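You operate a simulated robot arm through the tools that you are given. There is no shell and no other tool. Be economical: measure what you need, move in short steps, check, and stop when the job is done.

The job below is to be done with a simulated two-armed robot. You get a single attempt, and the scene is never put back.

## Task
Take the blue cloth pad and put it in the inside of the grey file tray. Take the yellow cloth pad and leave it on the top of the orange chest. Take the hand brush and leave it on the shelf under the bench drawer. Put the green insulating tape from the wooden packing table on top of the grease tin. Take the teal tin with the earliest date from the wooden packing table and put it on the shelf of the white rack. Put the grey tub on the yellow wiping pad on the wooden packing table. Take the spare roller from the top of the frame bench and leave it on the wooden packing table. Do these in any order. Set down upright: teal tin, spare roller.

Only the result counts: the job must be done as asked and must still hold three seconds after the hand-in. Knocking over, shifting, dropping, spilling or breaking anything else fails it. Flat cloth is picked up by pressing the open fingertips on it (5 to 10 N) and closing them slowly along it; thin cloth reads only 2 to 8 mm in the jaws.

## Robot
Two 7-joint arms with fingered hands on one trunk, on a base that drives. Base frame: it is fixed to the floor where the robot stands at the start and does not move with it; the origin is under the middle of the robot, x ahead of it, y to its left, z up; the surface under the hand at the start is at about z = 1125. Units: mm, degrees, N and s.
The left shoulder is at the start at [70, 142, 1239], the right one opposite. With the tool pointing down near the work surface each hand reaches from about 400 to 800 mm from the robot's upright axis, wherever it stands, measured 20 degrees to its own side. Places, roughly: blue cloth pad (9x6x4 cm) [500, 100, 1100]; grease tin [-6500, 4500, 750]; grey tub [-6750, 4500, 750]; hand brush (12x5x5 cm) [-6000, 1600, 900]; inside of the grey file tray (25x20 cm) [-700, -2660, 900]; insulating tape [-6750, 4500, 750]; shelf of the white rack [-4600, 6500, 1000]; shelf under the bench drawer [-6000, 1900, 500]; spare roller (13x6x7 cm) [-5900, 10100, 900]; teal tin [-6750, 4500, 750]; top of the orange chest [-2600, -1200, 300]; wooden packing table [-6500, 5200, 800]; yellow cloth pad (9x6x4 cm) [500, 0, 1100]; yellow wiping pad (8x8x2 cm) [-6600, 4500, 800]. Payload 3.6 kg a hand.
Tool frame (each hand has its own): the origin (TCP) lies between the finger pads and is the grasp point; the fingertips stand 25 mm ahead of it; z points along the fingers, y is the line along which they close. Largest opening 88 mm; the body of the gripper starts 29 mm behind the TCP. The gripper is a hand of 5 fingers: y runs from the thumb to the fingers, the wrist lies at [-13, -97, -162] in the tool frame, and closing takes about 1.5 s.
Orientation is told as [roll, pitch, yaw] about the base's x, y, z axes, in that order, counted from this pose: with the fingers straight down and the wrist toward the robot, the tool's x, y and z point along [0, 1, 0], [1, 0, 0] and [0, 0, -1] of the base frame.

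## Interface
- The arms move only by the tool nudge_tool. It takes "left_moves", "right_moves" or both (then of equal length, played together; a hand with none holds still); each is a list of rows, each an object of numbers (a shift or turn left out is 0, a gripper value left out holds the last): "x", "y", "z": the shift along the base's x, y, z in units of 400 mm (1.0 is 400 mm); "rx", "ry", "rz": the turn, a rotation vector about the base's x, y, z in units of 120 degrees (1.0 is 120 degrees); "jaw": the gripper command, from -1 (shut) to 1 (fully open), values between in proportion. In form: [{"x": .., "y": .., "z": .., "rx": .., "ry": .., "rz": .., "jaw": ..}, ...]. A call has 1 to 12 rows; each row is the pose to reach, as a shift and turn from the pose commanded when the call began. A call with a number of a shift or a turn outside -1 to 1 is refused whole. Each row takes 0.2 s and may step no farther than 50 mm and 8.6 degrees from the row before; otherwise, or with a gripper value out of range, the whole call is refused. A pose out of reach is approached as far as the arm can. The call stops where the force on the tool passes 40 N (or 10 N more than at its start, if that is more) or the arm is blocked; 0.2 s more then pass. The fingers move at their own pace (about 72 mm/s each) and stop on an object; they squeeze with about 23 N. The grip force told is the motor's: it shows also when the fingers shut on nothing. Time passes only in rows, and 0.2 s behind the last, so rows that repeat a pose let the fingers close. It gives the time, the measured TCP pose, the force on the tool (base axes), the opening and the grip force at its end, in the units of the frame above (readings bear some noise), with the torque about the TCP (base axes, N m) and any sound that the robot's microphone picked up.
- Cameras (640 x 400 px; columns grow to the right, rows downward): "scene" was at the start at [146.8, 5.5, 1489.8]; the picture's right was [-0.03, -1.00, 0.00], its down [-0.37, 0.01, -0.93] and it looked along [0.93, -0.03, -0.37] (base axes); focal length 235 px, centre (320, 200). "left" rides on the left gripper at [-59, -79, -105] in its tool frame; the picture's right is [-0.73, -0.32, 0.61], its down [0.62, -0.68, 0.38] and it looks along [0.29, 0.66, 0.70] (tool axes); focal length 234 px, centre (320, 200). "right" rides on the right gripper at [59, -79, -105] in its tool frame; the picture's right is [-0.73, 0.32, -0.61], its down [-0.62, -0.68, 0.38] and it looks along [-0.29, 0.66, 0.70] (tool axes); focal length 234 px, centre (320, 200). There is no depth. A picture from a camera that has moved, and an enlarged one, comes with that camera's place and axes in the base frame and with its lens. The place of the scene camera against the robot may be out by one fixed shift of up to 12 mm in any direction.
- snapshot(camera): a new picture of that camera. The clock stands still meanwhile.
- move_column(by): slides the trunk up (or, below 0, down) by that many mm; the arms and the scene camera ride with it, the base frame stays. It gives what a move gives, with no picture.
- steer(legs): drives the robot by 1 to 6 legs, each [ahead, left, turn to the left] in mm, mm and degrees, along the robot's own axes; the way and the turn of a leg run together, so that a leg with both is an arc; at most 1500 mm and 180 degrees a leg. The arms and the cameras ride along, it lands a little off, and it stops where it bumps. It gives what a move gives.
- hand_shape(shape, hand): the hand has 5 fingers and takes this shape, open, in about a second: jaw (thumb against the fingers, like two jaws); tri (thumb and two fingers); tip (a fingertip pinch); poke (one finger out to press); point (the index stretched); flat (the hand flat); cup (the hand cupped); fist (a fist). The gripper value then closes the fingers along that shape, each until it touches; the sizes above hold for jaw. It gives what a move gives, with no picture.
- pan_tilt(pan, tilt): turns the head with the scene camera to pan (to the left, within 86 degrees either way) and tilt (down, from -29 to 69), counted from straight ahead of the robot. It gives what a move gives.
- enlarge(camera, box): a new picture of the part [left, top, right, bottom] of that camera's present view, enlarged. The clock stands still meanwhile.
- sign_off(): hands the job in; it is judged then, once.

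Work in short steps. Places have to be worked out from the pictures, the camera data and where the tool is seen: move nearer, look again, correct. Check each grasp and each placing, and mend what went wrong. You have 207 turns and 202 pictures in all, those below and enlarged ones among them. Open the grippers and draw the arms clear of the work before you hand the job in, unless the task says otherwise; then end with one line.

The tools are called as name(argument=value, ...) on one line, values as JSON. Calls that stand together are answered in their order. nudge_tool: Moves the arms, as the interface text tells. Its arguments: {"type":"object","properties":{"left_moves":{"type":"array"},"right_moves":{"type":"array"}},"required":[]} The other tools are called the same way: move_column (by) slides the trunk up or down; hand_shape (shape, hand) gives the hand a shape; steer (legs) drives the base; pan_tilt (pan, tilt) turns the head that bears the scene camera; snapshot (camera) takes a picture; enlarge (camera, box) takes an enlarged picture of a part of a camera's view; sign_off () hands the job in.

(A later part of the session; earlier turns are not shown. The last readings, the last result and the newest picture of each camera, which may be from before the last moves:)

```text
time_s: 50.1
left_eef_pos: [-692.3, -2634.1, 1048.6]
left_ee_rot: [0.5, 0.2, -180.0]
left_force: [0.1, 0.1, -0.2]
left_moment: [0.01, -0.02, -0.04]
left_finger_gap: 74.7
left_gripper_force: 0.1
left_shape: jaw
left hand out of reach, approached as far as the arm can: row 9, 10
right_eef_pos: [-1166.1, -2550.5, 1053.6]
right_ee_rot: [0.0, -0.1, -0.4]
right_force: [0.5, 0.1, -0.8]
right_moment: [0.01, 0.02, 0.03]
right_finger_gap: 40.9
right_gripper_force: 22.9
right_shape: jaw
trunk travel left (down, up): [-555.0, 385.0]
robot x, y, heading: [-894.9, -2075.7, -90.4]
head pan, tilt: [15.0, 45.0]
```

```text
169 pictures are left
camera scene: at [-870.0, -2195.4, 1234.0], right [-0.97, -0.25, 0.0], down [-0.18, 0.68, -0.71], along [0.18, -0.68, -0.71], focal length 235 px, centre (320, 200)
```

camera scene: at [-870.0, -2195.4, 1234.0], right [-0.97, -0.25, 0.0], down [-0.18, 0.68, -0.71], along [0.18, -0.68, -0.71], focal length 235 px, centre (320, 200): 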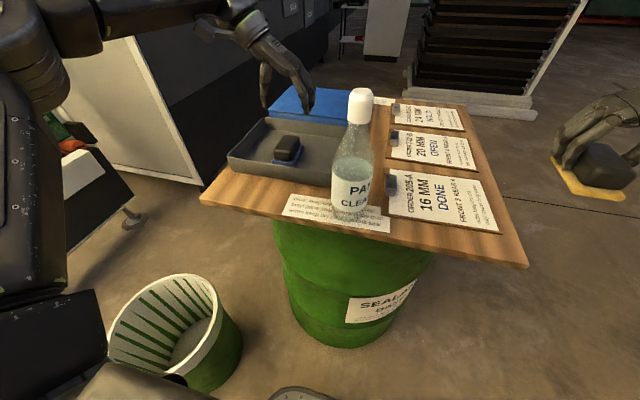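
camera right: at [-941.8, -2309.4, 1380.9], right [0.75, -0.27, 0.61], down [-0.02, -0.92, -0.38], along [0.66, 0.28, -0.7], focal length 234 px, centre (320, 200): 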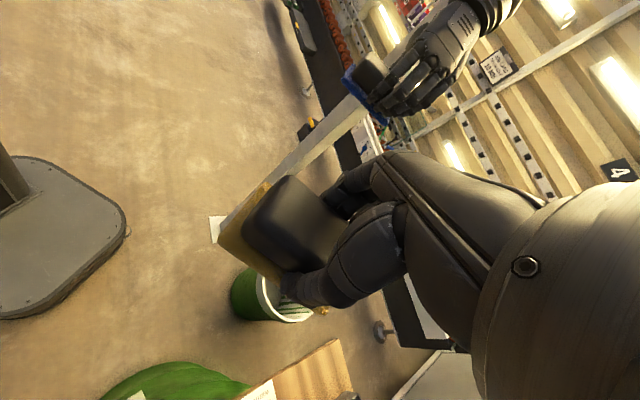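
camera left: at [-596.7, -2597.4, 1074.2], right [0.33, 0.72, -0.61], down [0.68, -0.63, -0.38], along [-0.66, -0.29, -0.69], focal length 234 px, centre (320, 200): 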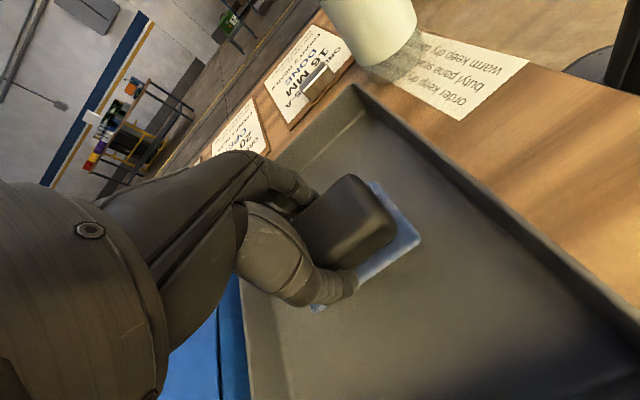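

Blue pad rests in the tray. I raise the trunk again, back off, and turn to face the chest to the -x side.

move_column(by=200)

steer(legs=[[-250, 0, 0], [-450, -150, 0], [0, 0, -90]])

pan_tilt(pan=0, tilt=25)

snapshot(camera="scene")

```text
time_s: 52.3
left_eef_pos: [-692.4, -2632.6, 1249.8]
left_ee_rot: [0.6, 0.1, -179.9]
left_force: [0.1, -0.4, 0.5]
left_moment: [0.02, 0.03, 0.0]
left_finger_gap: 74.6
left_gripper_force: 0.0
left_shape: jaw
right_eef_pos: [-1166.3, -2551.7, 1252.5]
right_ee_rot: [0.0, -0.1, -0.6]
right_force: [-0.7, 0.0, 0.1]
right_moment: [0.07, -0.04, 0.01]
right_finger_gap: 41.1
right_gripper_force: 22.7
right_shape: jaw
trunk travel left (down, up): [-755.0, 185.0]
robot x, y, heading: [-892.9, -2075.4, -90.4]
head pan, tilt: [15.0, 45.0]
```

```text
time_s: 60.3
left_eef_pos: [-1595.8, -1587.2, 1248.4]
left_ee_rot: [0.6, 0.1, 90.7]
left_force: [-0.3, 0.0, 0.5]
left_moment: [0.02, 0.01, 0.04]
left_finger_gap: 74.6
left_gripper_force: 0.1
left_shape: jaw
right_eef_pos: [-1519.2, -1114.3, 1253.5]
right_ee_rot: [0.1, -0.2, -89.8]
right_force: [-0.9, 0.4, -1.8]
right_moment: [0.01, 0.02, -0.03]
right_finger_gap: 40.8
right_gripper_force: 22.9
right_shape: jaw
trunk travel left (down, up): [-755.0, 185.0]
robot x, y, heading: [-1039.2, -1377.4, -179.4]
head pan, tilt: [15.0, 45.0]
```

```text
time_s: 61.1
left_eef_pos: [-1594.5, -1588.2, 1248.8]
left_ee_rot: [0.7, 0.1, 90.7]
left_force: [0.5, 0.2, -0.1]
left_moment: [-0.02, -0.02, -0.07]
left_finger_gap: 74.7
left_gripper_force: 0.0
left_shape: jaw
right_eef_pos: [-1518.9, -1112.4, 1253.4]
right_ee_rot: [0.0, 0.0, -89.9]
right_force: [0.0, 0.4, -1.0]
right_moment: [-0.05, -0.04, -0.01]
right_finger_gap: 41.1
right_gripper_force: 22.5
right_shape: jaw
trunk travel left (down, up): [-755.0, 185.0]
robot x, y, heading: [-1040.4, -1377.8, -179.7]
head pan, tilt: [0.0, 25.0]
```

```text
168 pictures are left
camera scene: at [-1177.8, -1372.2, 1464.5], right [-0.01, 1.0, 0.0], down [0.42, 0.0, -0.91], along [-0.91, 0.0, -0.42], focal length 235 px, centre (320, 200)
```

scene: 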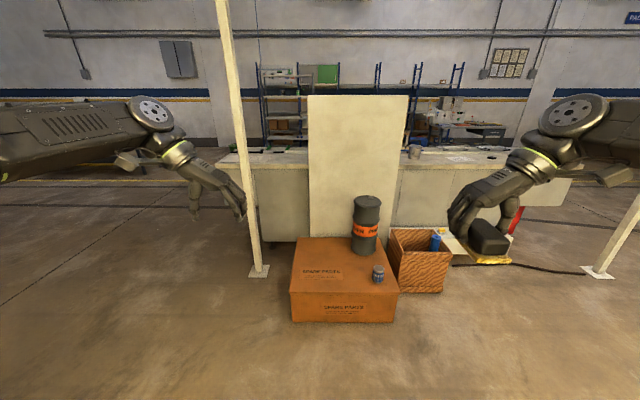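

Chest top spans about x -2290..-2900, y -1560..-880, with a small drum and jar on its right half; the left part is free. I drive so the right hand can set the pad at about (-2440,-1330).

steer(legs=[[790, 150, 0]])

move_column(by=-640)

pan_tilt(pan=-10, tilt=40)

snapshot(camera="scene")

```text
time_s: 65.4
left_eef_pos: [-2377.2, -1748.7, 1248.9]
left_ee_rot: [0.8, 0.1, 91.0]
left_force: [0.2, -0.4, 0.9]
left_moment: [0.0, 0.04, -0.01]
left_finger_gap: 74.3
left_gripper_force: 0.0
left_shape: jaw
right_eef_pos: [-2305.1, -1273.4, 1254.3]
right_ee_rot: [0.1, -0.1, -89.6]
right_force: [0.5, 0.5, -1.1]
right_moment: [-0.02, 0.02, -0.03]
right_finger_gap: 40.9
right_gripper_force: 23.4
right_shape: jaw
trunk travel left (down, up): [-755.0, 185.0]
robot x, y, heading: [-1825.0, -1534.6, -179.5]
head pan, tilt: [0.0, 25.0]
```

```text
refused: -640 is not a number from -400 to 400
```

```text
time_s: 66.2
left_eef_pos: [-2378.1, -1749.4, 1248.5]
left_ee_rot: [0.6, 0.1, 91.0]
left_force: [-0.1, 0.1, 0.4]
left_moment: [-0.01, 0.01, 0.0]
left_finger_gap: 74.8
left_gripper_force: 0.1
left_shape: jaw
right_eef_pos: [-2306.8, -1275.0, 1253.3]
right_ee_rot: [0.0, -0.1, -89.5]
right_force: [0.0, -0.2, -0.3]
right_moment: [0.0, -0.01, -0.02]
right_finger_gap: 40.9
right_gripper_force: 23.2
right_shape: jaw
trunk travel left (down, up): [-755.0, 185.0]
robot x, y, heading: [-1823.9, -1534.9, -179.4]
head pan, tilt: [-10.0, 40.0]
```

```text
167 pictures are left
camera scene: at [-1954.9, -1515.9, 1441.2], right [0.16, 0.99, 0.0], down [0.63, -0.1, -0.77], along [-0.76, 0.12, -0.64], focal length 235 px, centre (320, 200)
```

scene: 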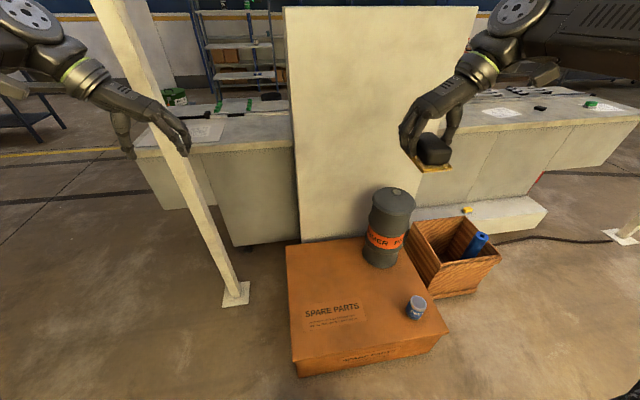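

Chest geometry is confirmed, and the jar is at about (-2384,-990). I lower the trunk in two parts.

move_column(by=-400)

move_column(by=-310)

nudge_tool(right_moves=[{"x": -0.08, "y": -0.03, "z": -0.02}, {"x": -0.16, "y": -0.07, "z": -0.05}, {"x": -0.24, "y": -0.1, "z": -0.08}, {"x": -0.3, "y": -0.13, "z": -0.15}])

snapshot(camera="scene")

snapshot(camera="right")

```text
time_s: 70.0
left_eef_pos: [-2378.6, -1748.3, 848.7]
left_ee_rot: [0.6, 0.1, 91.0]
left_force: [0.0, -0.6, -1.2]
left_moment: [0.01, 0.02, -0.01]
left_finger_gap: 74.7
left_gripper_force: 0.1
left_shape: jaw
right_eef_pos: [-2305.7, -1273.2, 853.1]
right_ee_rot: [0.0, -0.2, -89.5]
right_force: [0.2, -0.1, -0.7]
right_moment: [0.0, -0.02, 0.01]
right_finger_gap: 40.9
right_gripper_force: 23.2
right_shape: jaw
trunk travel left (down, up): [-355.0, 585.0]
robot x, y, heading: [-1824.0, -1540.0, -179.5]
head pan, tilt: [-10.0, 40.0]
```

```text
time_s: 73.1
left_eef_pos: [-2378.4, -1748.6, 537.7]
left_ee_rot: [0.5, 0.1, 90.9]
left_force: [-0.6, -0.1, 0.1]
left_moment: [-0.01, 0.02, -0.03]
left_finger_gap: 74.4
left_gripper_force: 0.0
left_shape: jaw
right_eef_pos: [-2305.6, -1274.4, 542.8]
right_ee_rot: [0.0, -0.1, -89.4]
right_force: [0.3, 0.2, -1.2]
right_moment: [-0.02, 0.0, 0.0]
right_finger_gap: 41.0
right_gripper_force: 23.4
right_shape: jaw
trunk travel left (down, up): [-45.0, 895.0]
robot x, y, heading: [-1826.5, -1538.0, -179.1]
head pan, tilt: [-10.0, 40.0]
```

```text
time_s: 74.1
left_eef_pos: [-2378.8, -1748.8, 538.3]
left_ee_rot: [0.6, 0.1, 91.0]
left_force: [-0.2, 0.1, -0.4]
left_moment: [-0.01, 0.0, -0.02]
left_finger_gap: 74.5
left_gripper_force: 0.1
left_shape: jaw
right_eef_pos: [-2414.3, -1325.6, 476.6]
right_ee_rot: [-0.1, -0.1, -89.6]
right_force: [-0.4, -0.4, -0.2]
right_moment: [0.05, 0.02, -0.04]
right_finger_gap: 40.8
right_gripper_force: 22.6
right_shape: jaw
right hand out of reach, approached as far as the arm can: row 3, 4
trunk travel left (down, up): [-45.0, 895.0]
robot x, y, heading: [-1823.9, -1538.3, -179.5]
head pan, tilt: [-10.0, 40.0]
```

```text
166 pictures are left
camera scene: at [-1954.5, -1515.9, 731.2], right [0.16, 0.99, 0.0], down [0.63, -0.1, -0.77], along [-0.76, 0.13, -0.64], focal length 235 px, centre (320, 200)
```

scene: 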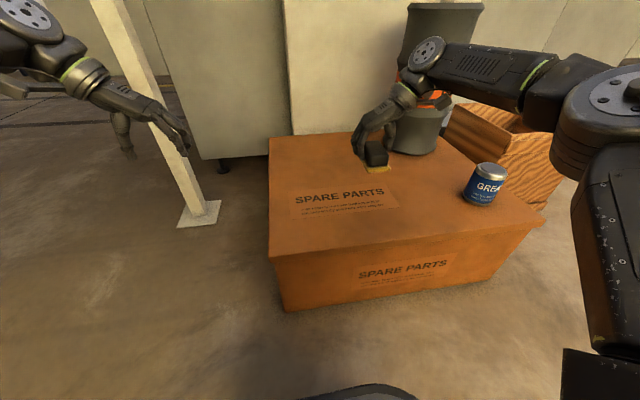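

```text
165 pictures are left
camera right: at [-2354.9, -1246.9, 583.1], right [-0.72, -0.33, 0.61], down [-0.63, 0.68, -0.38], along [-0.29, -0.66, -0.69], focal length 234 px, centre (320, 200)
```

right: 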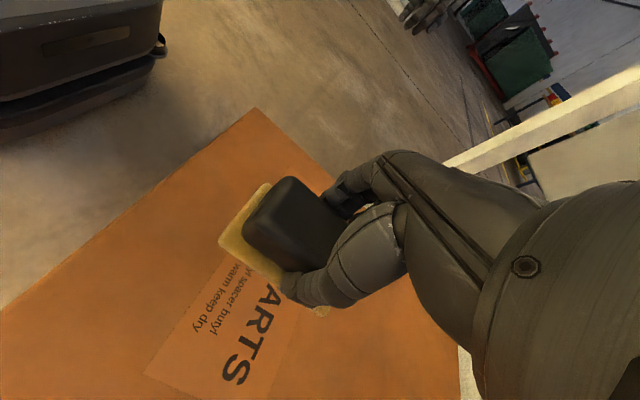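

Free area beneath the pad is clear. I lower it toward the chest top, in shrinking steps.

nudge_tool(right_moves=[{"z": -0.1}, {"z": -0.2}, {"z": -0.26}, {"z": -0.29}])

enlarge(camera="scene", box=[260, 100, 460, 240])

```text
time_s: 75.1
left_eef_pos: [-2378.6, -1749.1, 539.3]
left_ee_rot: [0.6, 0.1, 91.0]
left_force: [0.7, -0.1, 1.4]
left_moment: [0.03, -0.06, -0.04]
left_finger_gap: 74.4
left_gripper_force: 0.1
left_shape: jaw
right_eef_pos: [-2413.5, -1326.9, 360.2]
right_ee_rot: [0.0, -0.1, -89.5]
right_force: [0.0, -0.5, 0.1]
right_moment: [-0.02, -0.01, 0.01]
right_finger_gap: 40.8
right_gripper_force: 23.3
right_shape: jaw
trunk travel left (down, up): [-45.0, 895.0]
robot x, y, heading: [-1823.4, -1540.4, -179.5]
head pan, tilt: [-10.0, 40.0]
```

```text
2.86 times, centred on (360, 170) of scene
camera zoom: at [-1954.4, -1515.8, 731.2], right [0.16, 0.99, 0.0], down [0.63, -0.1, -0.77], along [-0.76, 0.12, -0.64], focal length 672 px, centre (206, 286)
```

zoom: 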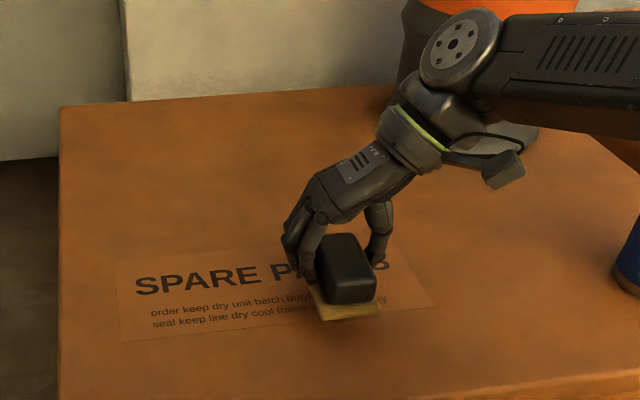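

nudge_tool(right_moves=[{"z": -0.015}, {"z": -0.03}, {"z": -0.04}, {"z": -0.05}, {"z": -0.058}])

```text
time_s: 76.3
left_eef_pos: [-2379.0, -1749.9, 538.3]
left_ee_rot: [0.6, 0.1, 91.0]
left_force: [0.7, -0.2, 0.3]
left_moment: [0.03, -0.03, -0.01]
left_finger_gap: 74.7
left_gripper_force: 0.1
left_shape: jaw
right_eef_pos: [-2406.6, -1328.9, 342.6]
right_ee_rot: [-0.1, 0.1, -89.6]
right_force: [-0.6, 0.4, -0.1]
right_moment: [-0.03, 0.02, 0.02]
right_finger_gap: 40.7
right_gripper_force: 23.1
right_shape: jaw
right hand out of reach, approached as far as the arm can: row 2, 3, 4, 5
trunk travel left (down, up): [-45.0, 895.0]
robot x, y, heading: [-1822.9, -1536.3, -179.5]
head pan, tilt: [-10.0, 40.0]
```

The arm has reached its lower limit at z=343 with no contact; I lower the trunk a further 8 mm and read the force.

move_column(by=-8)

enlarge(camera="scene", box=[320, 130, 420, 200])

```text
time_s: 76.9
left_eef_pos: [-2376.9, -1746.9, 531.3]
left_ee_rot: [0.6, 0.2, 91.0]
left_force: [0.3, -0.1, 0.5]
left_moment: [-0.01, 0.0, 0.0]
left_finger_gap: 74.7
left_gripper_force: 0.1
left_shape: jaw
right_eef_pos: [-2407.2, -1328.4, 335.7]
right_ee_rot: [-0.2, 0.1, -89.5]
right_force: [-0.8, 0.7, 0.0]
right_moment: [-0.02, -0.04, 0.02]
right_finger_gap: 40.5
right_gripper_force: 23.0
right_shape: jaw
trunk travel left (down, up): [-37.0, 903.0]
robot x, y, heading: [-1823.6, -1539.2, -179.6]
head pan, tilt: [-10.0, 40.0]
```

```text
5.71 times, centred on (370, 165) of scene
camera zoom: at [-1954.3, -1515.8, 723.2], right [0.16, 0.99, 0.0], down [0.63, -0.1, -0.77], along [-0.76, 0.12, -0.64], focal length 1344 px, centre (34, 400)
```

zoom: 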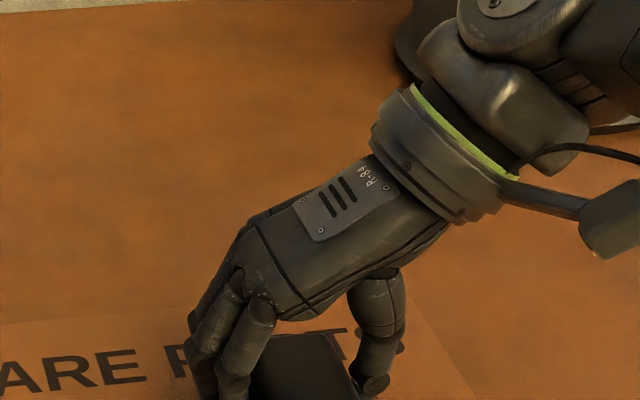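

move_column(by=-6)

enlarge(camera="scene", box=[310, 150, 450, 240])

```text
time_s: 77.4
left_eef_pos: [-2377.4, -1748.9, 527.3]
left_ee_rot: [0.8, 0.0, 91.0]
left_force: [0.5, 0.7, 0.1]
left_moment: [-0.01, 0.0, -0.03]
left_finger_gap: 74.7
left_gripper_force: 0.0
left_shape: jaw
right_eef_pos: [-2408.8, -1327.9, 335.0]
right_ee_rot: [-0.5, -0.1, -89.6]
right_force: [-0.2, 1.7, 29.6]
right_moment: [-0.57, -0.05, 0.05]
right_finger_gap: 41.4
right_gripper_force: 22.9
right_shape: jaw
trunk travel left (down, up): [-31.0, 909.0]
robot x, y, heading: [-1823.5, -1538.3, -179.1]
head pan, tilt: [-10.0, 40.0]
```

```text
4.44 times, centred on (380, 195) of scene
camera zoom: at [-1951.9, -1516.6, 718.2], right [0.16, 0.99, 0.0], down [0.63, -0.1, -0.77], along [-0.76, 0.13, -0.64], focal length 1045 px, centre (53, 222)
```

zoom: 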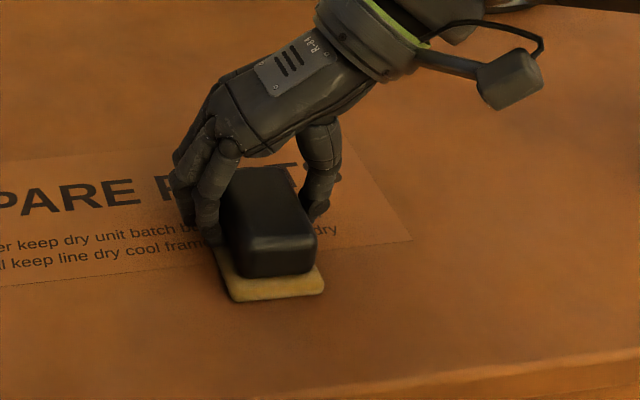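

Contact (30 N). I raise the trunk 3 mm, open the right hand and then lift.

move_column(by=3)

nudge_tool(right_moves=[{"jaw": -0.1}, {"jaw": 0.1}, {"jaw": 0.4}, {"jaw": 0.7}, {"jaw": 0.7}, {"jaw": 0.7}, {"z": 0.05}, {"z": 0.12}, {"z": 0.24}, {"z": 0.36}])

snapshot(camera="scene")

```text
time_s: 78.0
left_eef_pos: [-2375.9, -1748.8, 529.0]
left_ee_rot: [0.9, 0.0, 91.1]
left_force: [-0.4, 0.4, -0.5]
left_moment: [0.03, -0.02, 0.02]
left_finger_gap: 74.6
left_gripper_force: 0.1
left_shape: jaw
right_eef_pos: [-2406.7, -1327.9, 334.7]
right_ee_rot: [-0.3, 0.1, -89.4]
right_force: [-3.8, -0.8, 21.2]
right_moment: [-0.53, 0.05, 0.0]
right_finger_gap: 41.6
right_gripper_force: 23.0
right_shape: jaw
trunk travel left (down, up): [-34.0, 906.0]
robot x, y, heading: [-1823.5, -1535.5, -179.3]
head pan, tilt: [-10.0, 40.0]
```

```text
time_s: 80.2
left_eef_pos: [-2378.7, -1749.6, 528.1]
left_ee_rot: [0.6, 0.2, 91.0]
left_force: [0.5, 0.8, -0.4]
left_moment: [0.0, -0.02, 0.01]
left_finger_gap: 74.5
left_gripper_force: 0.0
left_shape: jaw
right_eef_pos: [-2405.2, -1326.7, 477.4]
right_ee_rot: [0.0, -0.1, -89.6]
right_force: [0.1, -0.8, -0.7]
right_moment: [0.01, 0.01, 0.02]
right_finger_gap: 74.8
right_gripper_force: 0.0
right_shape: jaw
trunk travel left (down, up): [-34.0, 906.0]
robot x, y, heading: [-1824.2, -1538.3, -179.3]
head pan, tilt: [-10.0, 40.0]
```

```text
161 pictures are left
camera scene: at [-1954.2, -1516.0, 720.2], right [0.16, 0.99, 0.0], down [0.63, -0.1, -0.77], along [-0.76, 0.12, -0.64], focal length 235 px, centre (320, 200)
```

scene: 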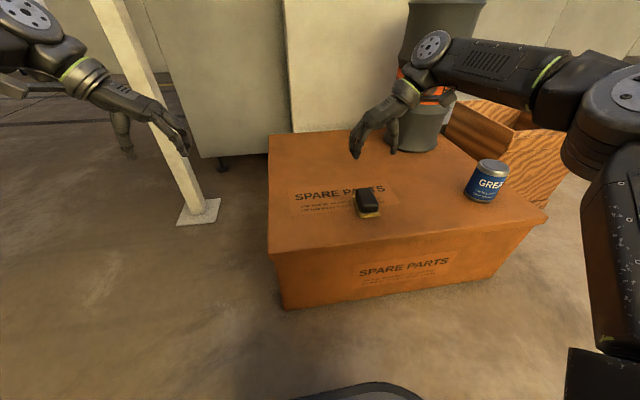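

Yellow pad is on the chest. I raise the trunk, back off, and turn to survey the way to the bench.

move_column(by=400)

move_column(by=300)

steer(legs=[[-500, -100, 0], [0, 0, -60]])

pan_tilt(pan=30, tilt=10)

snapshot(camera="scene")

```text
time_s: 84.0
left_eef_pos: [-2378.0, -1748.2, 927.8]
left_ee_rot: [0.7, 0.1, 90.9]
left_force: [0.6, 0.7, -0.6]
left_moment: [0.01, 0.01, 0.0]
left_finger_gap: 74.9
left_gripper_force: 0.0
left_shape: jaw
right_eef_pos: [-2406.4, -1326.9, 874.9]
right_ee_rot: [-0.1, 0.0, -89.6]
right_force: [-1.4, 0.8, -0.5]
right_moment: [-0.03, -0.03, -0.03]
right_finger_gap: 74.5
right_gripper_force: 0.1
right_shape: jaw
trunk travel left (down, up): [-434.0, 506.0]
robot x, y, heading: [-1825.4, -1540.5, -179.3]
head pan, tilt: [-10.0, 40.0]
```

```text
time_s: 87.0
left_eef_pos: [-2378.4, -1748.5, 1227.0]
left_ee_rot: [0.7, 0.2, 91.0]
left_force: [-0.3, -0.4, -0.4]
left_moment: [-0.01, 0.0, -0.01]
left_finger_gap: 74.7
left_gripper_force: 0.0
left_shape: jaw
right_eef_pos: [-2405.9, -1326.1, 1175.8]
right_ee_rot: [-0.1, 0.0, -89.6]
right_force: [-0.5, 0.0, 0.0]
right_moment: [-0.01, -0.02, 0.03]
right_finger_gap: 74.4
right_gripper_force: 0.0
right_shape: jaw
trunk travel left (down, up): [-734.0, 206.0]
robot x, y, heading: [-1822.5, -1537.9, -179.4]
head pan, tilt: [-10.0, 40.0]
```

```text
time_s: 92.7
left_eef_pos: [-1777.4, -1050.3, 1229.3]
left_ee_rot: [0.6, 0.1, 30.2]
left_force: [-0.3, 0.4, 0.6]
left_moment: [0.0, -0.01, 0.02]
left_finger_gap: 74.9
left_gripper_force: 0.1
left_shape: jaw
right_eef_pos: [-1422.1, -819.9, 1175.9]
right_ee_rot: [-0.1, 0.0, -150.4]
right_force: [-0.1, 0.4, -0.4]
right_moment: [-0.01, 0.01, -0.01]
right_finger_gap: 74.8
right_gripper_force: 0.0
right_shape: jaw
trunk travel left (down, up): [-734.0, 206.0]
robot x, y, heading: [-1323.6, -1429.0, 119.9]
head pan, tilt: [-10.0, 40.0]
```

```text
time_s: 93.7
left_eef_pos: [-1777.5, -1050.8, 1226.8]
left_ee_rot: [0.6, 0.1, 30.2]
left_force: [-0.1, 0.2, 0.2]
left_moment: [0.0, -0.02, -0.01]
left_finger_gap: 74.5
left_gripper_force: 0.1
left_shape: jaw
right_eef_pos: [-1421.6, -819.9, 1176.6]
right_ee_rot: [-0.1, 0.0, -150.4]
right_force: [1.0, -0.4, -0.7]
right_moment: [0.02, 0.01, -0.02]
right_finger_gap: 74.7
right_gripper_force: 0.1
right_shape: jaw
trunk travel left (down, up): [-734.0, 206.0]
robot x, y, heading: [-1323.3, -1429.3, 119.8]
head pan, tilt: [30.0, 10.0]
```

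```text
160 pictures are left
camera scene: at [-1424.4, -1332.2, 1467.9], right [0.5, 0.86, 0.0], down [0.15, -0.09, -0.98], along [-0.85, 0.5, -0.17], focal length 235 px, centre (320, 200)
```

scene: 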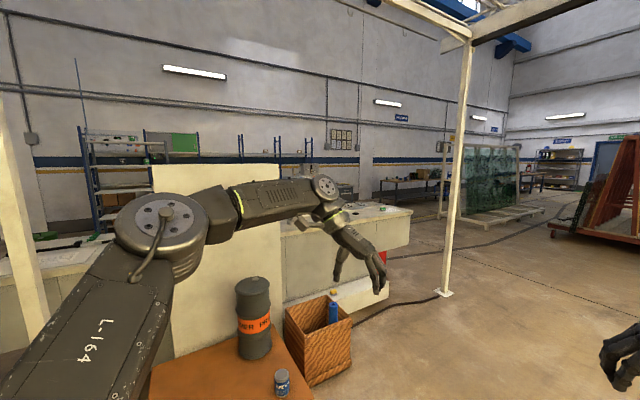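

There is an open aisle beyond the post at (-2810,1083). I check straight ahead along +y before driving.

pan_tilt(pan=-30, tilt=15)

snapshot(camera="scene")

```text
time_s: 95.0
left_eef_pos: [-1778.5, -1049.7, 1228.6]
left_ee_rot: [0.6, 0.1, 30.2]
left_force: [-0.7, -0.1, 0.8]
left_moment: [-0.01, -0.01, -0.03]
left_finger_gap: 74.4
left_gripper_force: 0.1
left_shape: jaw
right_eef_pos: [-1421.5, -820.3, 1176.5]
right_ee_rot: [-0.1, 0.0, -150.3]
right_force: [-0.1, 0.0, 1.0]
right_moment: [0.02, 0.0, -0.02]
right_finger_gap: 74.7
right_gripper_force: 0.0
right_shape: jaw
trunk travel left (down, up): [-734.0, 206.0]
robot x, y, heading: [-1321.1, -1433.5, 119.8]
head pan, tilt: [-30.0, 15.0]
```

```text
159 pictures are left
camera scene: at [-1343.8, -1285.6, 1459.8], right [1.0, 0.0, 0.0], down [0.0, -0.26, -0.97], along [0.0, 0.97, -0.26], focal length 235 px, centre (320, 200)
```

scene: 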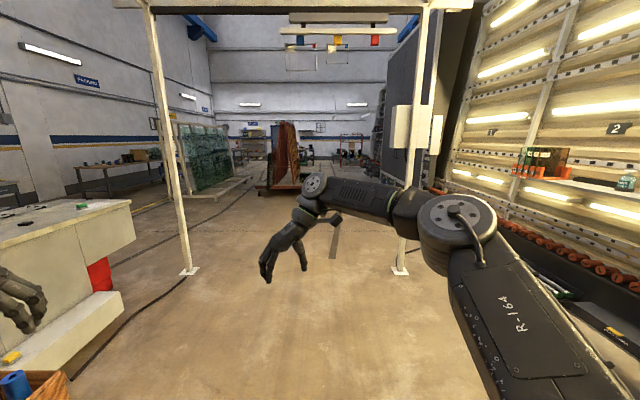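

A portal frame spans x -2810..-450 at y≈1050, wide enough. I drive straight through to y≈1900 then turn left to heading 180 and look.

steer(legs=[[0, 0, -30], [1500, 100, 0], [1500, 100, 0], [400, 0, 0], [0, 0, 90]])

pan_tilt(pan=0, tilt=10)

snapshot(camera="scene")

```text
refused: leg 2 is longer than a leg can be; nothing moved
```

```text
time_s: 96.0
left_eef_pos: [-1776.8, -1050.1, 1226.9]
left_ee_rot: [0.6, 0.2, 30.2]
left_force: [0.3, 1.0, -0.3]
left_moment: [-0.01, 0.0, -0.02]
left_finger_gap: 74.5
left_gripper_force: 0.0
left_shape: jaw
right_eef_pos: [-1421.8, -820.6, 1175.4]
right_ee_rot: [-0.1, 0.0, -150.4]
right_force: [0.8, -0.5, -0.1]
right_moment: [-0.05, 0.01, 0.0]
right_finger_gap: 74.4
right_gripper_force: 0.0
right_shape: jaw
trunk travel left (down, up): [-734.0, 206.0]
robot x, y, heading: [-1320.4, -1430.1, 119.9]
head pan, tilt: [0.0, 10.0]
```

```text
158 pictures are left
camera scene: at [-1390.1, -1298.3, 1467.9], right [0.87, 0.5, 0.0], down [0.09, -0.15, -0.98], along [-0.49, 0.85, -0.17], focal length 235 px, centre (320, 200)
```

scene: 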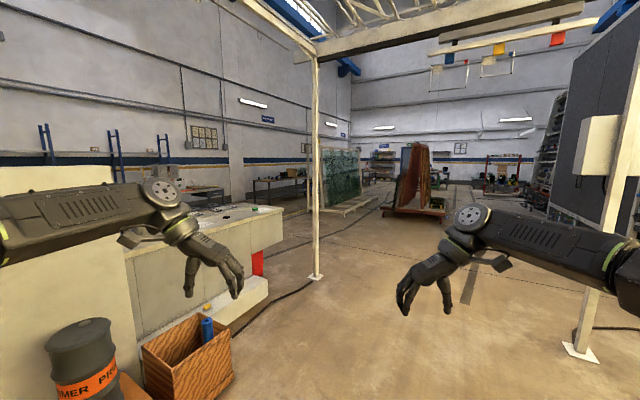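

The leg was too long; I send shorter legs.

steer(legs=[[0, 0, -30], [1450, 100, 0], [1450, 100, 0], [500, 0, 0], [0, 0, 90]])

snapshot(camera="scene")

```text
time_s: 117.9
left_eef_pos: [-2066.1, 1786.2, 1227.6]
left_ee_rot: [0.6, 0.1, 90.1]
left_force: [0.6, 0.4, 0.4]
left_moment: [-0.02, -0.02, -0.01]
left_finger_gap: 75.0
left_gripper_force: 0.0
left_shape: jaw
right_eef_pos: [-2086.1, 2209.4, 1177.0]
right_ee_rot: [-0.1, -0.1, -90.6]
right_force: [-0.1, 0.4, 0.1]
right_moment: [0.0, -0.02, -0.01]
right_finger_gap: 74.4
right_gripper_force: 0.1
right_shape: jaw
trunk travel left (down, up): [-734.0, 206.0]
robot x, y, heading: [-1508.3, 1991.2, 179.6]
head pan, tilt: [0.0, 10.0]
```

```text
157 pictures are left
camera scene: at [-1647.6, 1997.5, 1467.9], right [0.01, 1.0, 0.0], down [0.17, 0.0, -0.98], along [-0.98, 0.01, -0.17], focal length 235 px, centre (320, 200)
```

scene: 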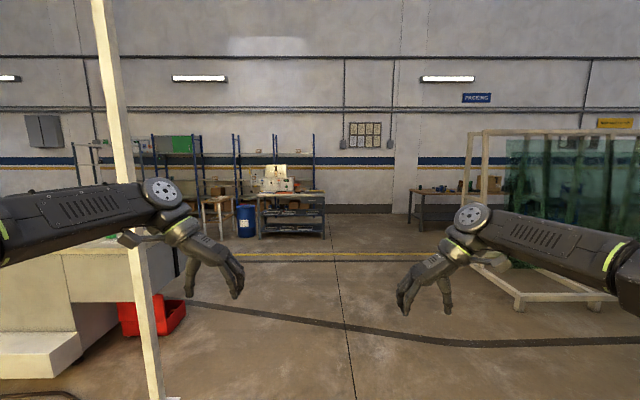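

The brush bench is straight ahead, left of centre. The floor is free (a flat cable only), so I drive up to x≈-4400.

steer(legs=[[1450, 0, 0], [1450, 80, 0]])

snapshot(camera="scene")

enlarge(camera="scene", box=[180, 130, 360, 300])

```text
time_s: 132.0
left_eef_pos: [-4983.0, 1740.9, 1228.6]
left_ee_rot: [0.7, 0.2, 90.0]
left_force: [0.9, -0.5, 0.0]
left_moment: [0.0, 0.03, 0.01]
left_finger_gap: 74.7
left_gripper_force: 0.1
left_shape: jaw
right_eef_pos: [-5004.3, 2163.8, 1175.5]
right_ee_rot: [0.0, 0.0, -90.5]
right_force: [-0.4, 0.5, -0.4]
right_moment: [0.02, -0.04, -0.01]
right_finger_gap: 74.4
right_gripper_force: 0.2
right_shape: jaw
trunk travel left (down, up): [-734.0, 206.0]
robot x, y, heading: [-4425.0, 1941.5, 179.7]
head pan, tilt: [0.0, 10.0]
```

```text
156 pictures are left
camera scene: at [-4565.6, 1951.4, 1468.0], right [0.01, 1.0, 0.0], down [0.17, 0.0, -0.98], along [-0.98, 0.01, -0.17], focal length 235 px, centre (320, 200)
```

scene: 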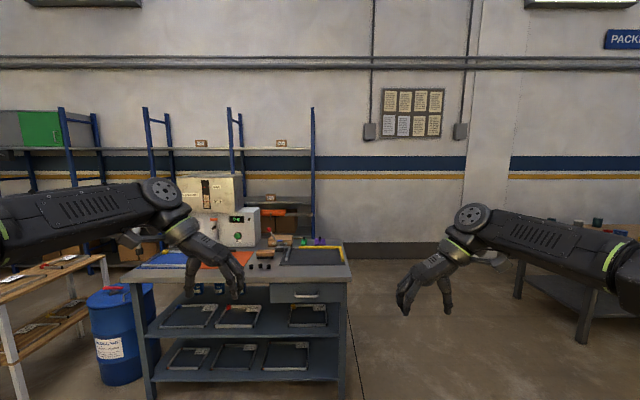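

```text
2.35 times, centred on (270, 215) of scene
camera zoom: at [-4565.6, 1951.4, 1468.0], right [0.01, 1.0, 0.0], down [0.17, 0.0, -0.98], along [-0.98, 0.01, -0.17], focal length 553 px, centre (438, 165)
```

zoom: 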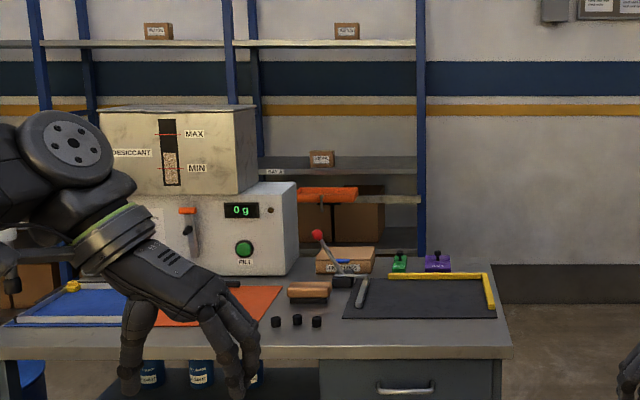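

The bench front edge is at x≈-5590, and the brown item at about (-5880,1640) looks like the brush. Two shelves lie under the drawer side, so I move closer to see.

steer(legs=[[650, 90, 0]])

pan_tilt(pan=0, tilt=45)

snapshot(camera="scene")

enlarge(camera="scene", box=[200, 60, 400, 200])

```text
time_s: 135.7
left_eef_pos: [-5634.0, 1645.1, 1228.0]
left_ee_rot: [0.7, 0.1, 90.6]
left_force: [0.4, 0.4, -0.4]
left_moment: [0.01, 0.0, 0.0]
left_finger_gap: 74.7
left_gripper_force: 0.1
left_shape: jaw
right_eef_pos: [-5657.9, 2068.7, 1175.9]
right_ee_rot: [0.0, 0.2, -90.0]
right_force: [-0.4, 0.3, -1.4]
right_moment: [0.04, -0.02, -0.02]
right_finger_gap: 74.4
right_gripper_force: 0.1
right_shape: jaw
trunk travel left (down, up): [-734.0, 206.0]
robot x, y, heading: [-5078.2, 1852.0, -179.9]
head pan, tilt: [0.0, 10.0]
```

```text
time_s: 136.7
left_eef_pos: [-5634.0, 1644.1, 1228.7]
left_ee_rot: [0.7, 0.1, 90.5]
left_force: [1.0, 0.1, 0.6]
left_moment: [0.03, -0.02, -0.02]
left_finger_gap: 74.5
left_gripper_force: 0.0
left_shape: jaw
right_eef_pos: [-5657.3, 2069.1, 1176.3]
right_ee_rot: [0.0, -0.1, -90.1]
right_force: [-1.0, -1.5, -0.5]
right_moment: [-0.03, 0.01, -0.03]
right_finger_gap: 74.5
right_gripper_force: 0.0
right_shape: jaw
trunk travel left (down, up): [-734.0, 206.0]
robot x, y, heading: [-5080.1, 1854.6, -179.8]
head pan, tilt: [0.0, 45.0]
```

```text
154 pictures are left
camera scene: at [-5205.8, 1859.8, 1413.1], right [0.0, 1.0, 0.0], down [0.71, 0.0, -0.71], along [-0.71, 0.0, -0.71], focal length 235 px, centre (320, 200)
```

scene: 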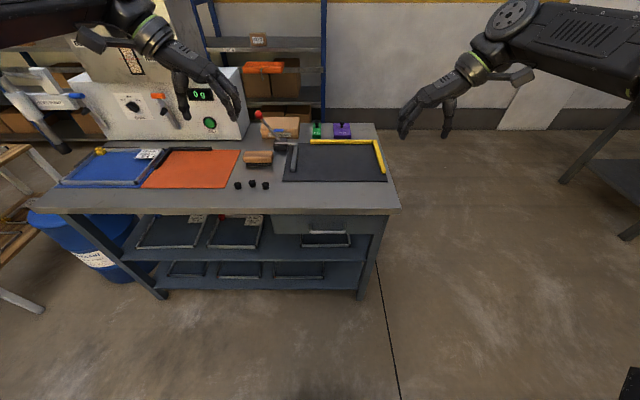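

```text
2.86 times, centred on (300, 130) of scene
camera zoom: at [-5205.8, 1859.8, 1413.1], right [0.0, 1.0, 0.0], down [0.71, 0.0, -0.71], along [-0.71, 0.0, -0.71], focal length 672 px, centre (377, 400)
```

zoom: 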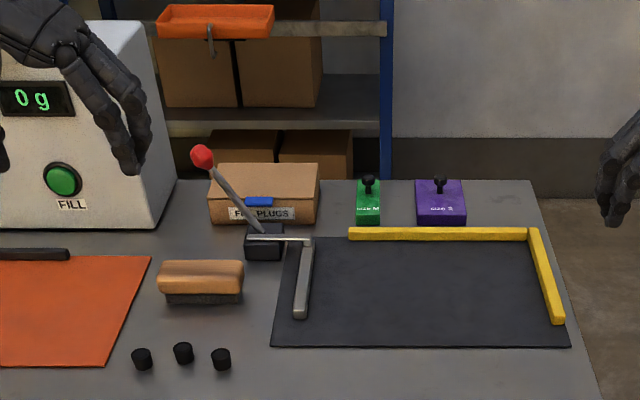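

The brush (wood handle, dark bristles) lies along y at about (-5875,1650); the shelf below the drawer is at z≈570. I turn the left hand so it closes along x, then move 180 mm ahead.

nudge_tool(left_moves=[{"rz": 0.068}, {"rz": 0.136}, {"rz": 0.204}, {"rz": 0.272}, {"rz": 0.34}, {"rz": 0.408}, {"rz": 0.476}, {"rz": 0.544}, {"rz": 0.612}, {"rz": 0.68}, {"rz": 0.745, "jaw": 0.9}])

steer(legs=[[185, 0, 0]])

move_column(by=-130)

snapshot(camera="scene")

snapshot(camera="left")

```text
time_s: 139.1
left_eef_pos: [-5634.8, 1645.5, 1226.7]
left_ee_rot: [0.6, 0.1, -180.0]
left_force: [-0.3, 0.6, 0.1]
left_moment: [0.03, 0.03, -0.01]
left_finger_gap: 83.2
left_gripper_force: 0.0
left_shape: jaw
right_eef_pos: [-5657.6, 2068.7, 1176.5]
right_ee_rot: [-0.1, 0.0, -90.1]
right_force: [0.4, -0.4, -0.2]
right_moment: [0.01, -0.05, 0.0]
right_finger_gap: 74.6
right_gripper_force: 0.1
right_shape: jaw
trunk travel left (down, up): [-734.0, 206.0]
robot x, y, heading: [-5077.5, 1850.8, -180.0]
head pan, tilt: [0.0, 45.0]
```

```text
time_s: 140.6
left_eef_pos: [-5817.4, 1645.6, 1229.3]
left_ee_rot: [0.6, 0.0, 179.9]
left_force: [0.7, 0.3, -0.6]
left_moment: [-0.02, 0.05, 0.04]
left_finger_gap: 83.2
left_gripper_force: 0.1
left_shape: jaw
right_eef_pos: [-5840.0, 2067.9, 1177.1]
right_ee_rot: [-0.3, 0.1, -90.1]
right_force: [0.8, 0.3, 0.9]
right_moment: [-0.04, 0.03, 0.01]
right_finger_gap: 74.7
right_gripper_force: 0.1
right_shape: jaw
trunk travel left (down, up): [-734.0, 206.0]
robot x, y, heading: [-5261.1, 1849.6, -180.0]
head pan, tilt: [0.0, 45.0]
```

```text
time_s: 142.2
left_eef_pos: [-5818.7, 1646.0, 1097.3]
left_ee_rot: [0.6, 0.2, 179.8]
left_force: [0.1, 0.9, 0.8]
left_moment: [0.0, -0.03, 0.04]
left_finger_gap: 83.6
left_gripper_force: 0.0
left_shape: jaw
right_eef_pos: [-5843.2, 2068.3, 1046.5]
right_ee_rot: [0.0, 0.1, -90.1]
right_force: [0.6, -0.4, -0.4]
right_moment: [-0.02, -0.02, 0.01]
right_finger_gap: 74.5
right_gripper_force: 0.0
right_shape: jaw
trunk travel left (down, up): [-604.0, 336.0]
robot x, y, heading: [-5261.1, 1849.5, -180.0]
head pan, tilt: [0.0, 45.0]
```

```text
152 pictures are left
camera scene: at [-5390.6, 1859.5, 1283.0], right [0.0, 1.0, 0.0], down [0.71, 0.0, -0.71], along [-0.71, 0.0, -0.71], focal length 235 px, centre (320, 200)
```

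scene: 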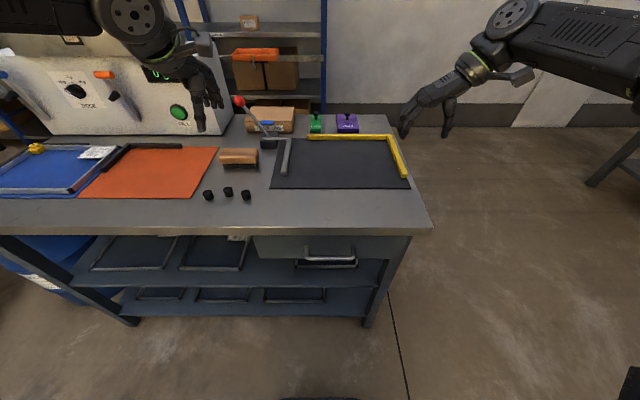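

```text
151 pictures are left
camera left: at [-5740.8, 1704.7, 1203.4], right [0.33, 0.72, -0.61], down [0.68, -0.63, -0.38], along [-0.66, -0.3, -0.69], focal length 234 px, centre (320, 200)
```

left: 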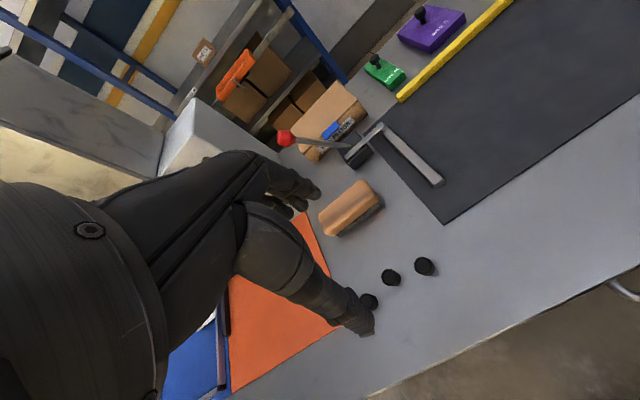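

Triangulating both views, the bench top is nearer z≈840, brush at about (-6005,1605), and the lever knob at (-6131,1599,981). I drive 130 mm ahead and look again.

steer(legs=[[130, 0, 0]])

snapshot(camera="left")

snapshot(camera="scene")

```text
time_s: 143.5
left_eef_pos: [-5949.6, 1643.8, 1097.7]
left_ee_rot: [0.6, 0.2, -179.8]
left_force: [-0.2, -0.1, 0.5]
left_moment: [0.0, -0.04, -0.05]
left_finger_gap: 83.4
left_gripper_force: 0.0
left_shape: jaw
right_eef_pos: [-5976.0, 2066.1, 1047.1]
right_ee_rot: [-0.1, 0.0, -89.9]
right_force: [-0.1, 0.4, -0.2]
right_moment: [-0.03, -0.02, -0.01]
right_finger_gap: 74.6
right_gripper_force: 0.0
right_shape: jaw
trunk travel left (down, up): [-604.0, 336.0]
robot x, y, heading: [-5400.1, 1849.3, -179.7]
head pan, tilt: [0.0, 45.0]
```

```text
150 pictures are left
camera left: at [-5872.6, 1702.4, 1203.6], right [0.32, 0.72, -0.61], down [0.68, -0.63, -0.38], along [-0.66, -0.3, -0.69], focal length 234 px, centre (320, 200)
```

left: 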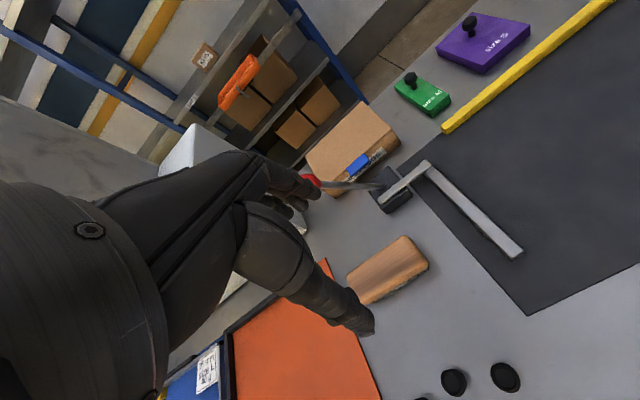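

```text
149 pictures are left
camera scene: at [-5523.0, 1858.5, 1283.1], right [-0.01, 1.0, 0.0], down [0.71, 0.0, -0.71], along [-0.71, 0.0, -0.71], focal length 235 px, centre (320, 200)
```

scene: 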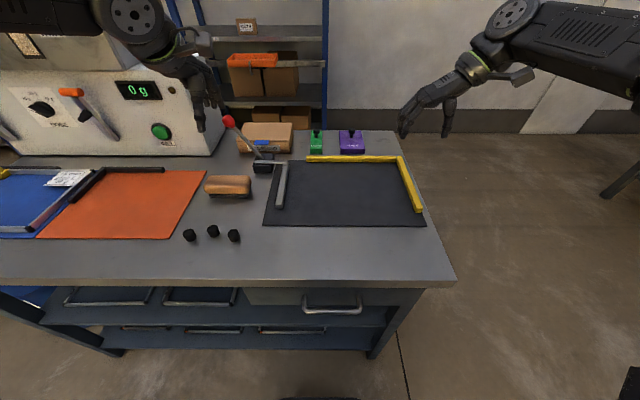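

The brush top is now at about (-5996,1611,872). I move over it and lower to z≈950.

nudge_tool(left_moves=[{"x": -0.06, "y": -0.04, "z": -0.05, "jaw": 0.75}, {"x": -0.116, "y": -0.08, "z": -0.12}, {"x": -0.116, "y": -0.082, "z": -0.22}, {"x": -0.116, "y": -0.082, "z": -0.32}, {"x": -0.116, "y": -0.082, "z": -0.36}])

snapshot(camera="left")

enlarge(camera="scene", box=[140, 90, 340, 260])

```text
time_s: 144.7
left_eef_pos: [-5996.5, 1611.1, 952.4]
left_ee_rot: [0.7, 0.1, -179.9]
left_force: [0.3, 0.5, -0.3]
left_moment: [0.0, -0.01, -0.01]
left_finger_gap: 77.0
left_gripper_force: 0.1
left_shape: jaw
right_eef_pos: [-5975.5, 2065.4, 1045.5]
right_ee_rot: [-0.1, 0.0, -89.9]
right_force: [-1.0, -0.1, 0.1]
right_moment: [0.0, 0.01, 0.02]
right_finger_gap: 74.7
right_gripper_force: 0.1
right_shape: jaw
trunk travel left (down, up): [-604.0, 336.0]
robot x, y, heading: [-5395.1, 1847.6, -179.8]
head pan, tilt: [0.0, 45.0]
```

```text
148 pictures are left
camera left: at [-5919.1, 1671.0, 1057.0], right [0.32, 0.72, -0.61], down [0.68, -0.63, -0.37], along [-0.65, -0.3, -0.69], focal length 234 px, centre (320, 200)
```

left: 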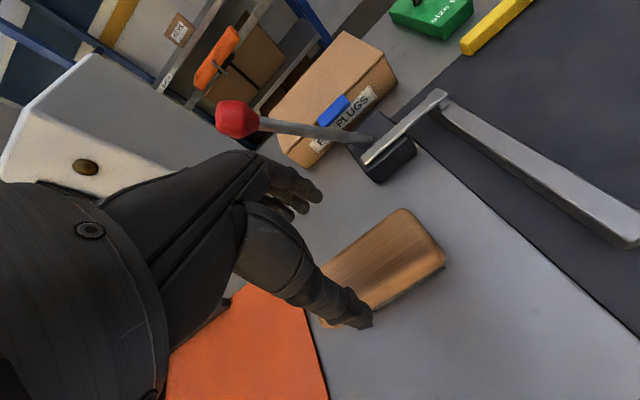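

```text
2.35 times, centred on (240, 175) of scene
camera zoom: at [-5523.8, 1858.5, 1283.0], right [-0.01, 1.0, 0.0], down [0.71, 0.0, -0.71], along [-0.71, 0.0, -0.71], focal length 553 px, centre (508, 259)
```

zoom: 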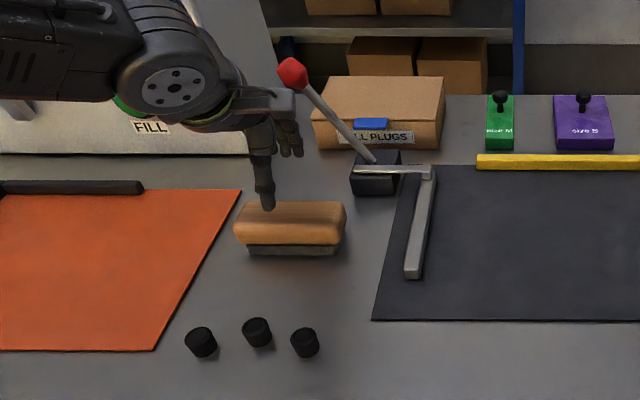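

Hand and brush line up within a few mm. I lower further toward TCP z≈868 and check.

nudge_tool(left_moves=[{"x": -0.004, "y": 0.01, "z": -0.08}, {"x": -0.004, "y": 0.01, "z": -0.14}, {"x": -0.004, "y": 0.01, "z": -0.18}, {"x": -0.004, "y": 0.01, "z": -0.2}])

snapshot(camera="left")

enlarge(camera="scene", box=[140, 90, 340, 260])

```text
time_s: 145.7
left_eef_pos: [-5998.9, 1614.8, 873.1]
left_ee_rot: [0.5, 0.1, -180.0]
left_force: [0.4, 0.3, 1.0]
left_moment: [-0.02, -0.03, 0.01]
left_finger_gap: 77.3
left_gripper_force: 0.0
left_shape: jaw
right_eef_pos: [-5975.4, 2065.5, 1045.6]
right_ee_rot: [-0.1, 0.0, -89.8]
right_force: [-0.5, 0.2, -0.1]
right_moment: [0.01, 0.01, 0.0]
right_finger_gap: 74.9
right_gripper_force: 0.1
right_shape: jaw
trunk travel left (down, up): [-604.0, 336.0]
robot x, y, heading: [-5395.0, 1848.7, -179.8]
head pan, tilt: [0.0, 45.0]
```

```text
146 pictures are left
camera left: at [-5921.2, 1674.0, 977.9], right [0.32, 0.72, -0.61], down [0.68, -0.63, -0.38], along [-0.66, -0.3, -0.69], focal length 234 px, centre (320, 200)
```

left: 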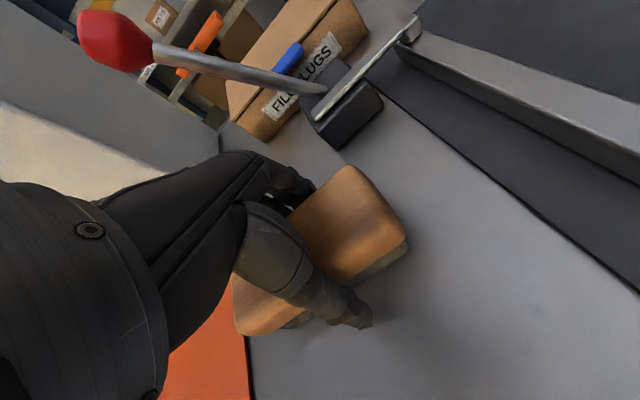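

```text
2.35 times, centred on (240, 175) of scene
camera zoom: at [-5523.9, 1858.5, 1282.9], right [-0.01, 1.0, 0.0], down [0.71, 0.0, -0.71], along [-0.71, 0.0, -0.71], focal length 553 px, centre (508, 259)
```

zoom: 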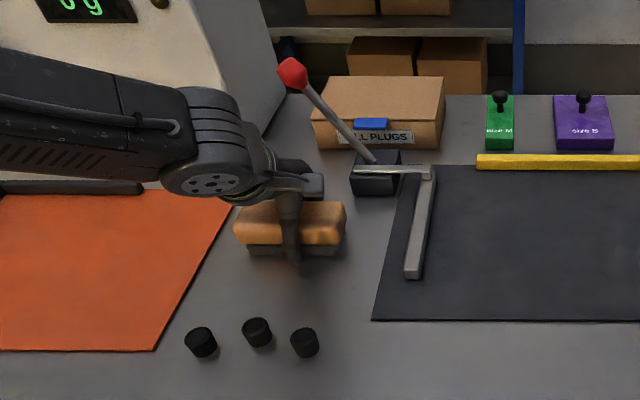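

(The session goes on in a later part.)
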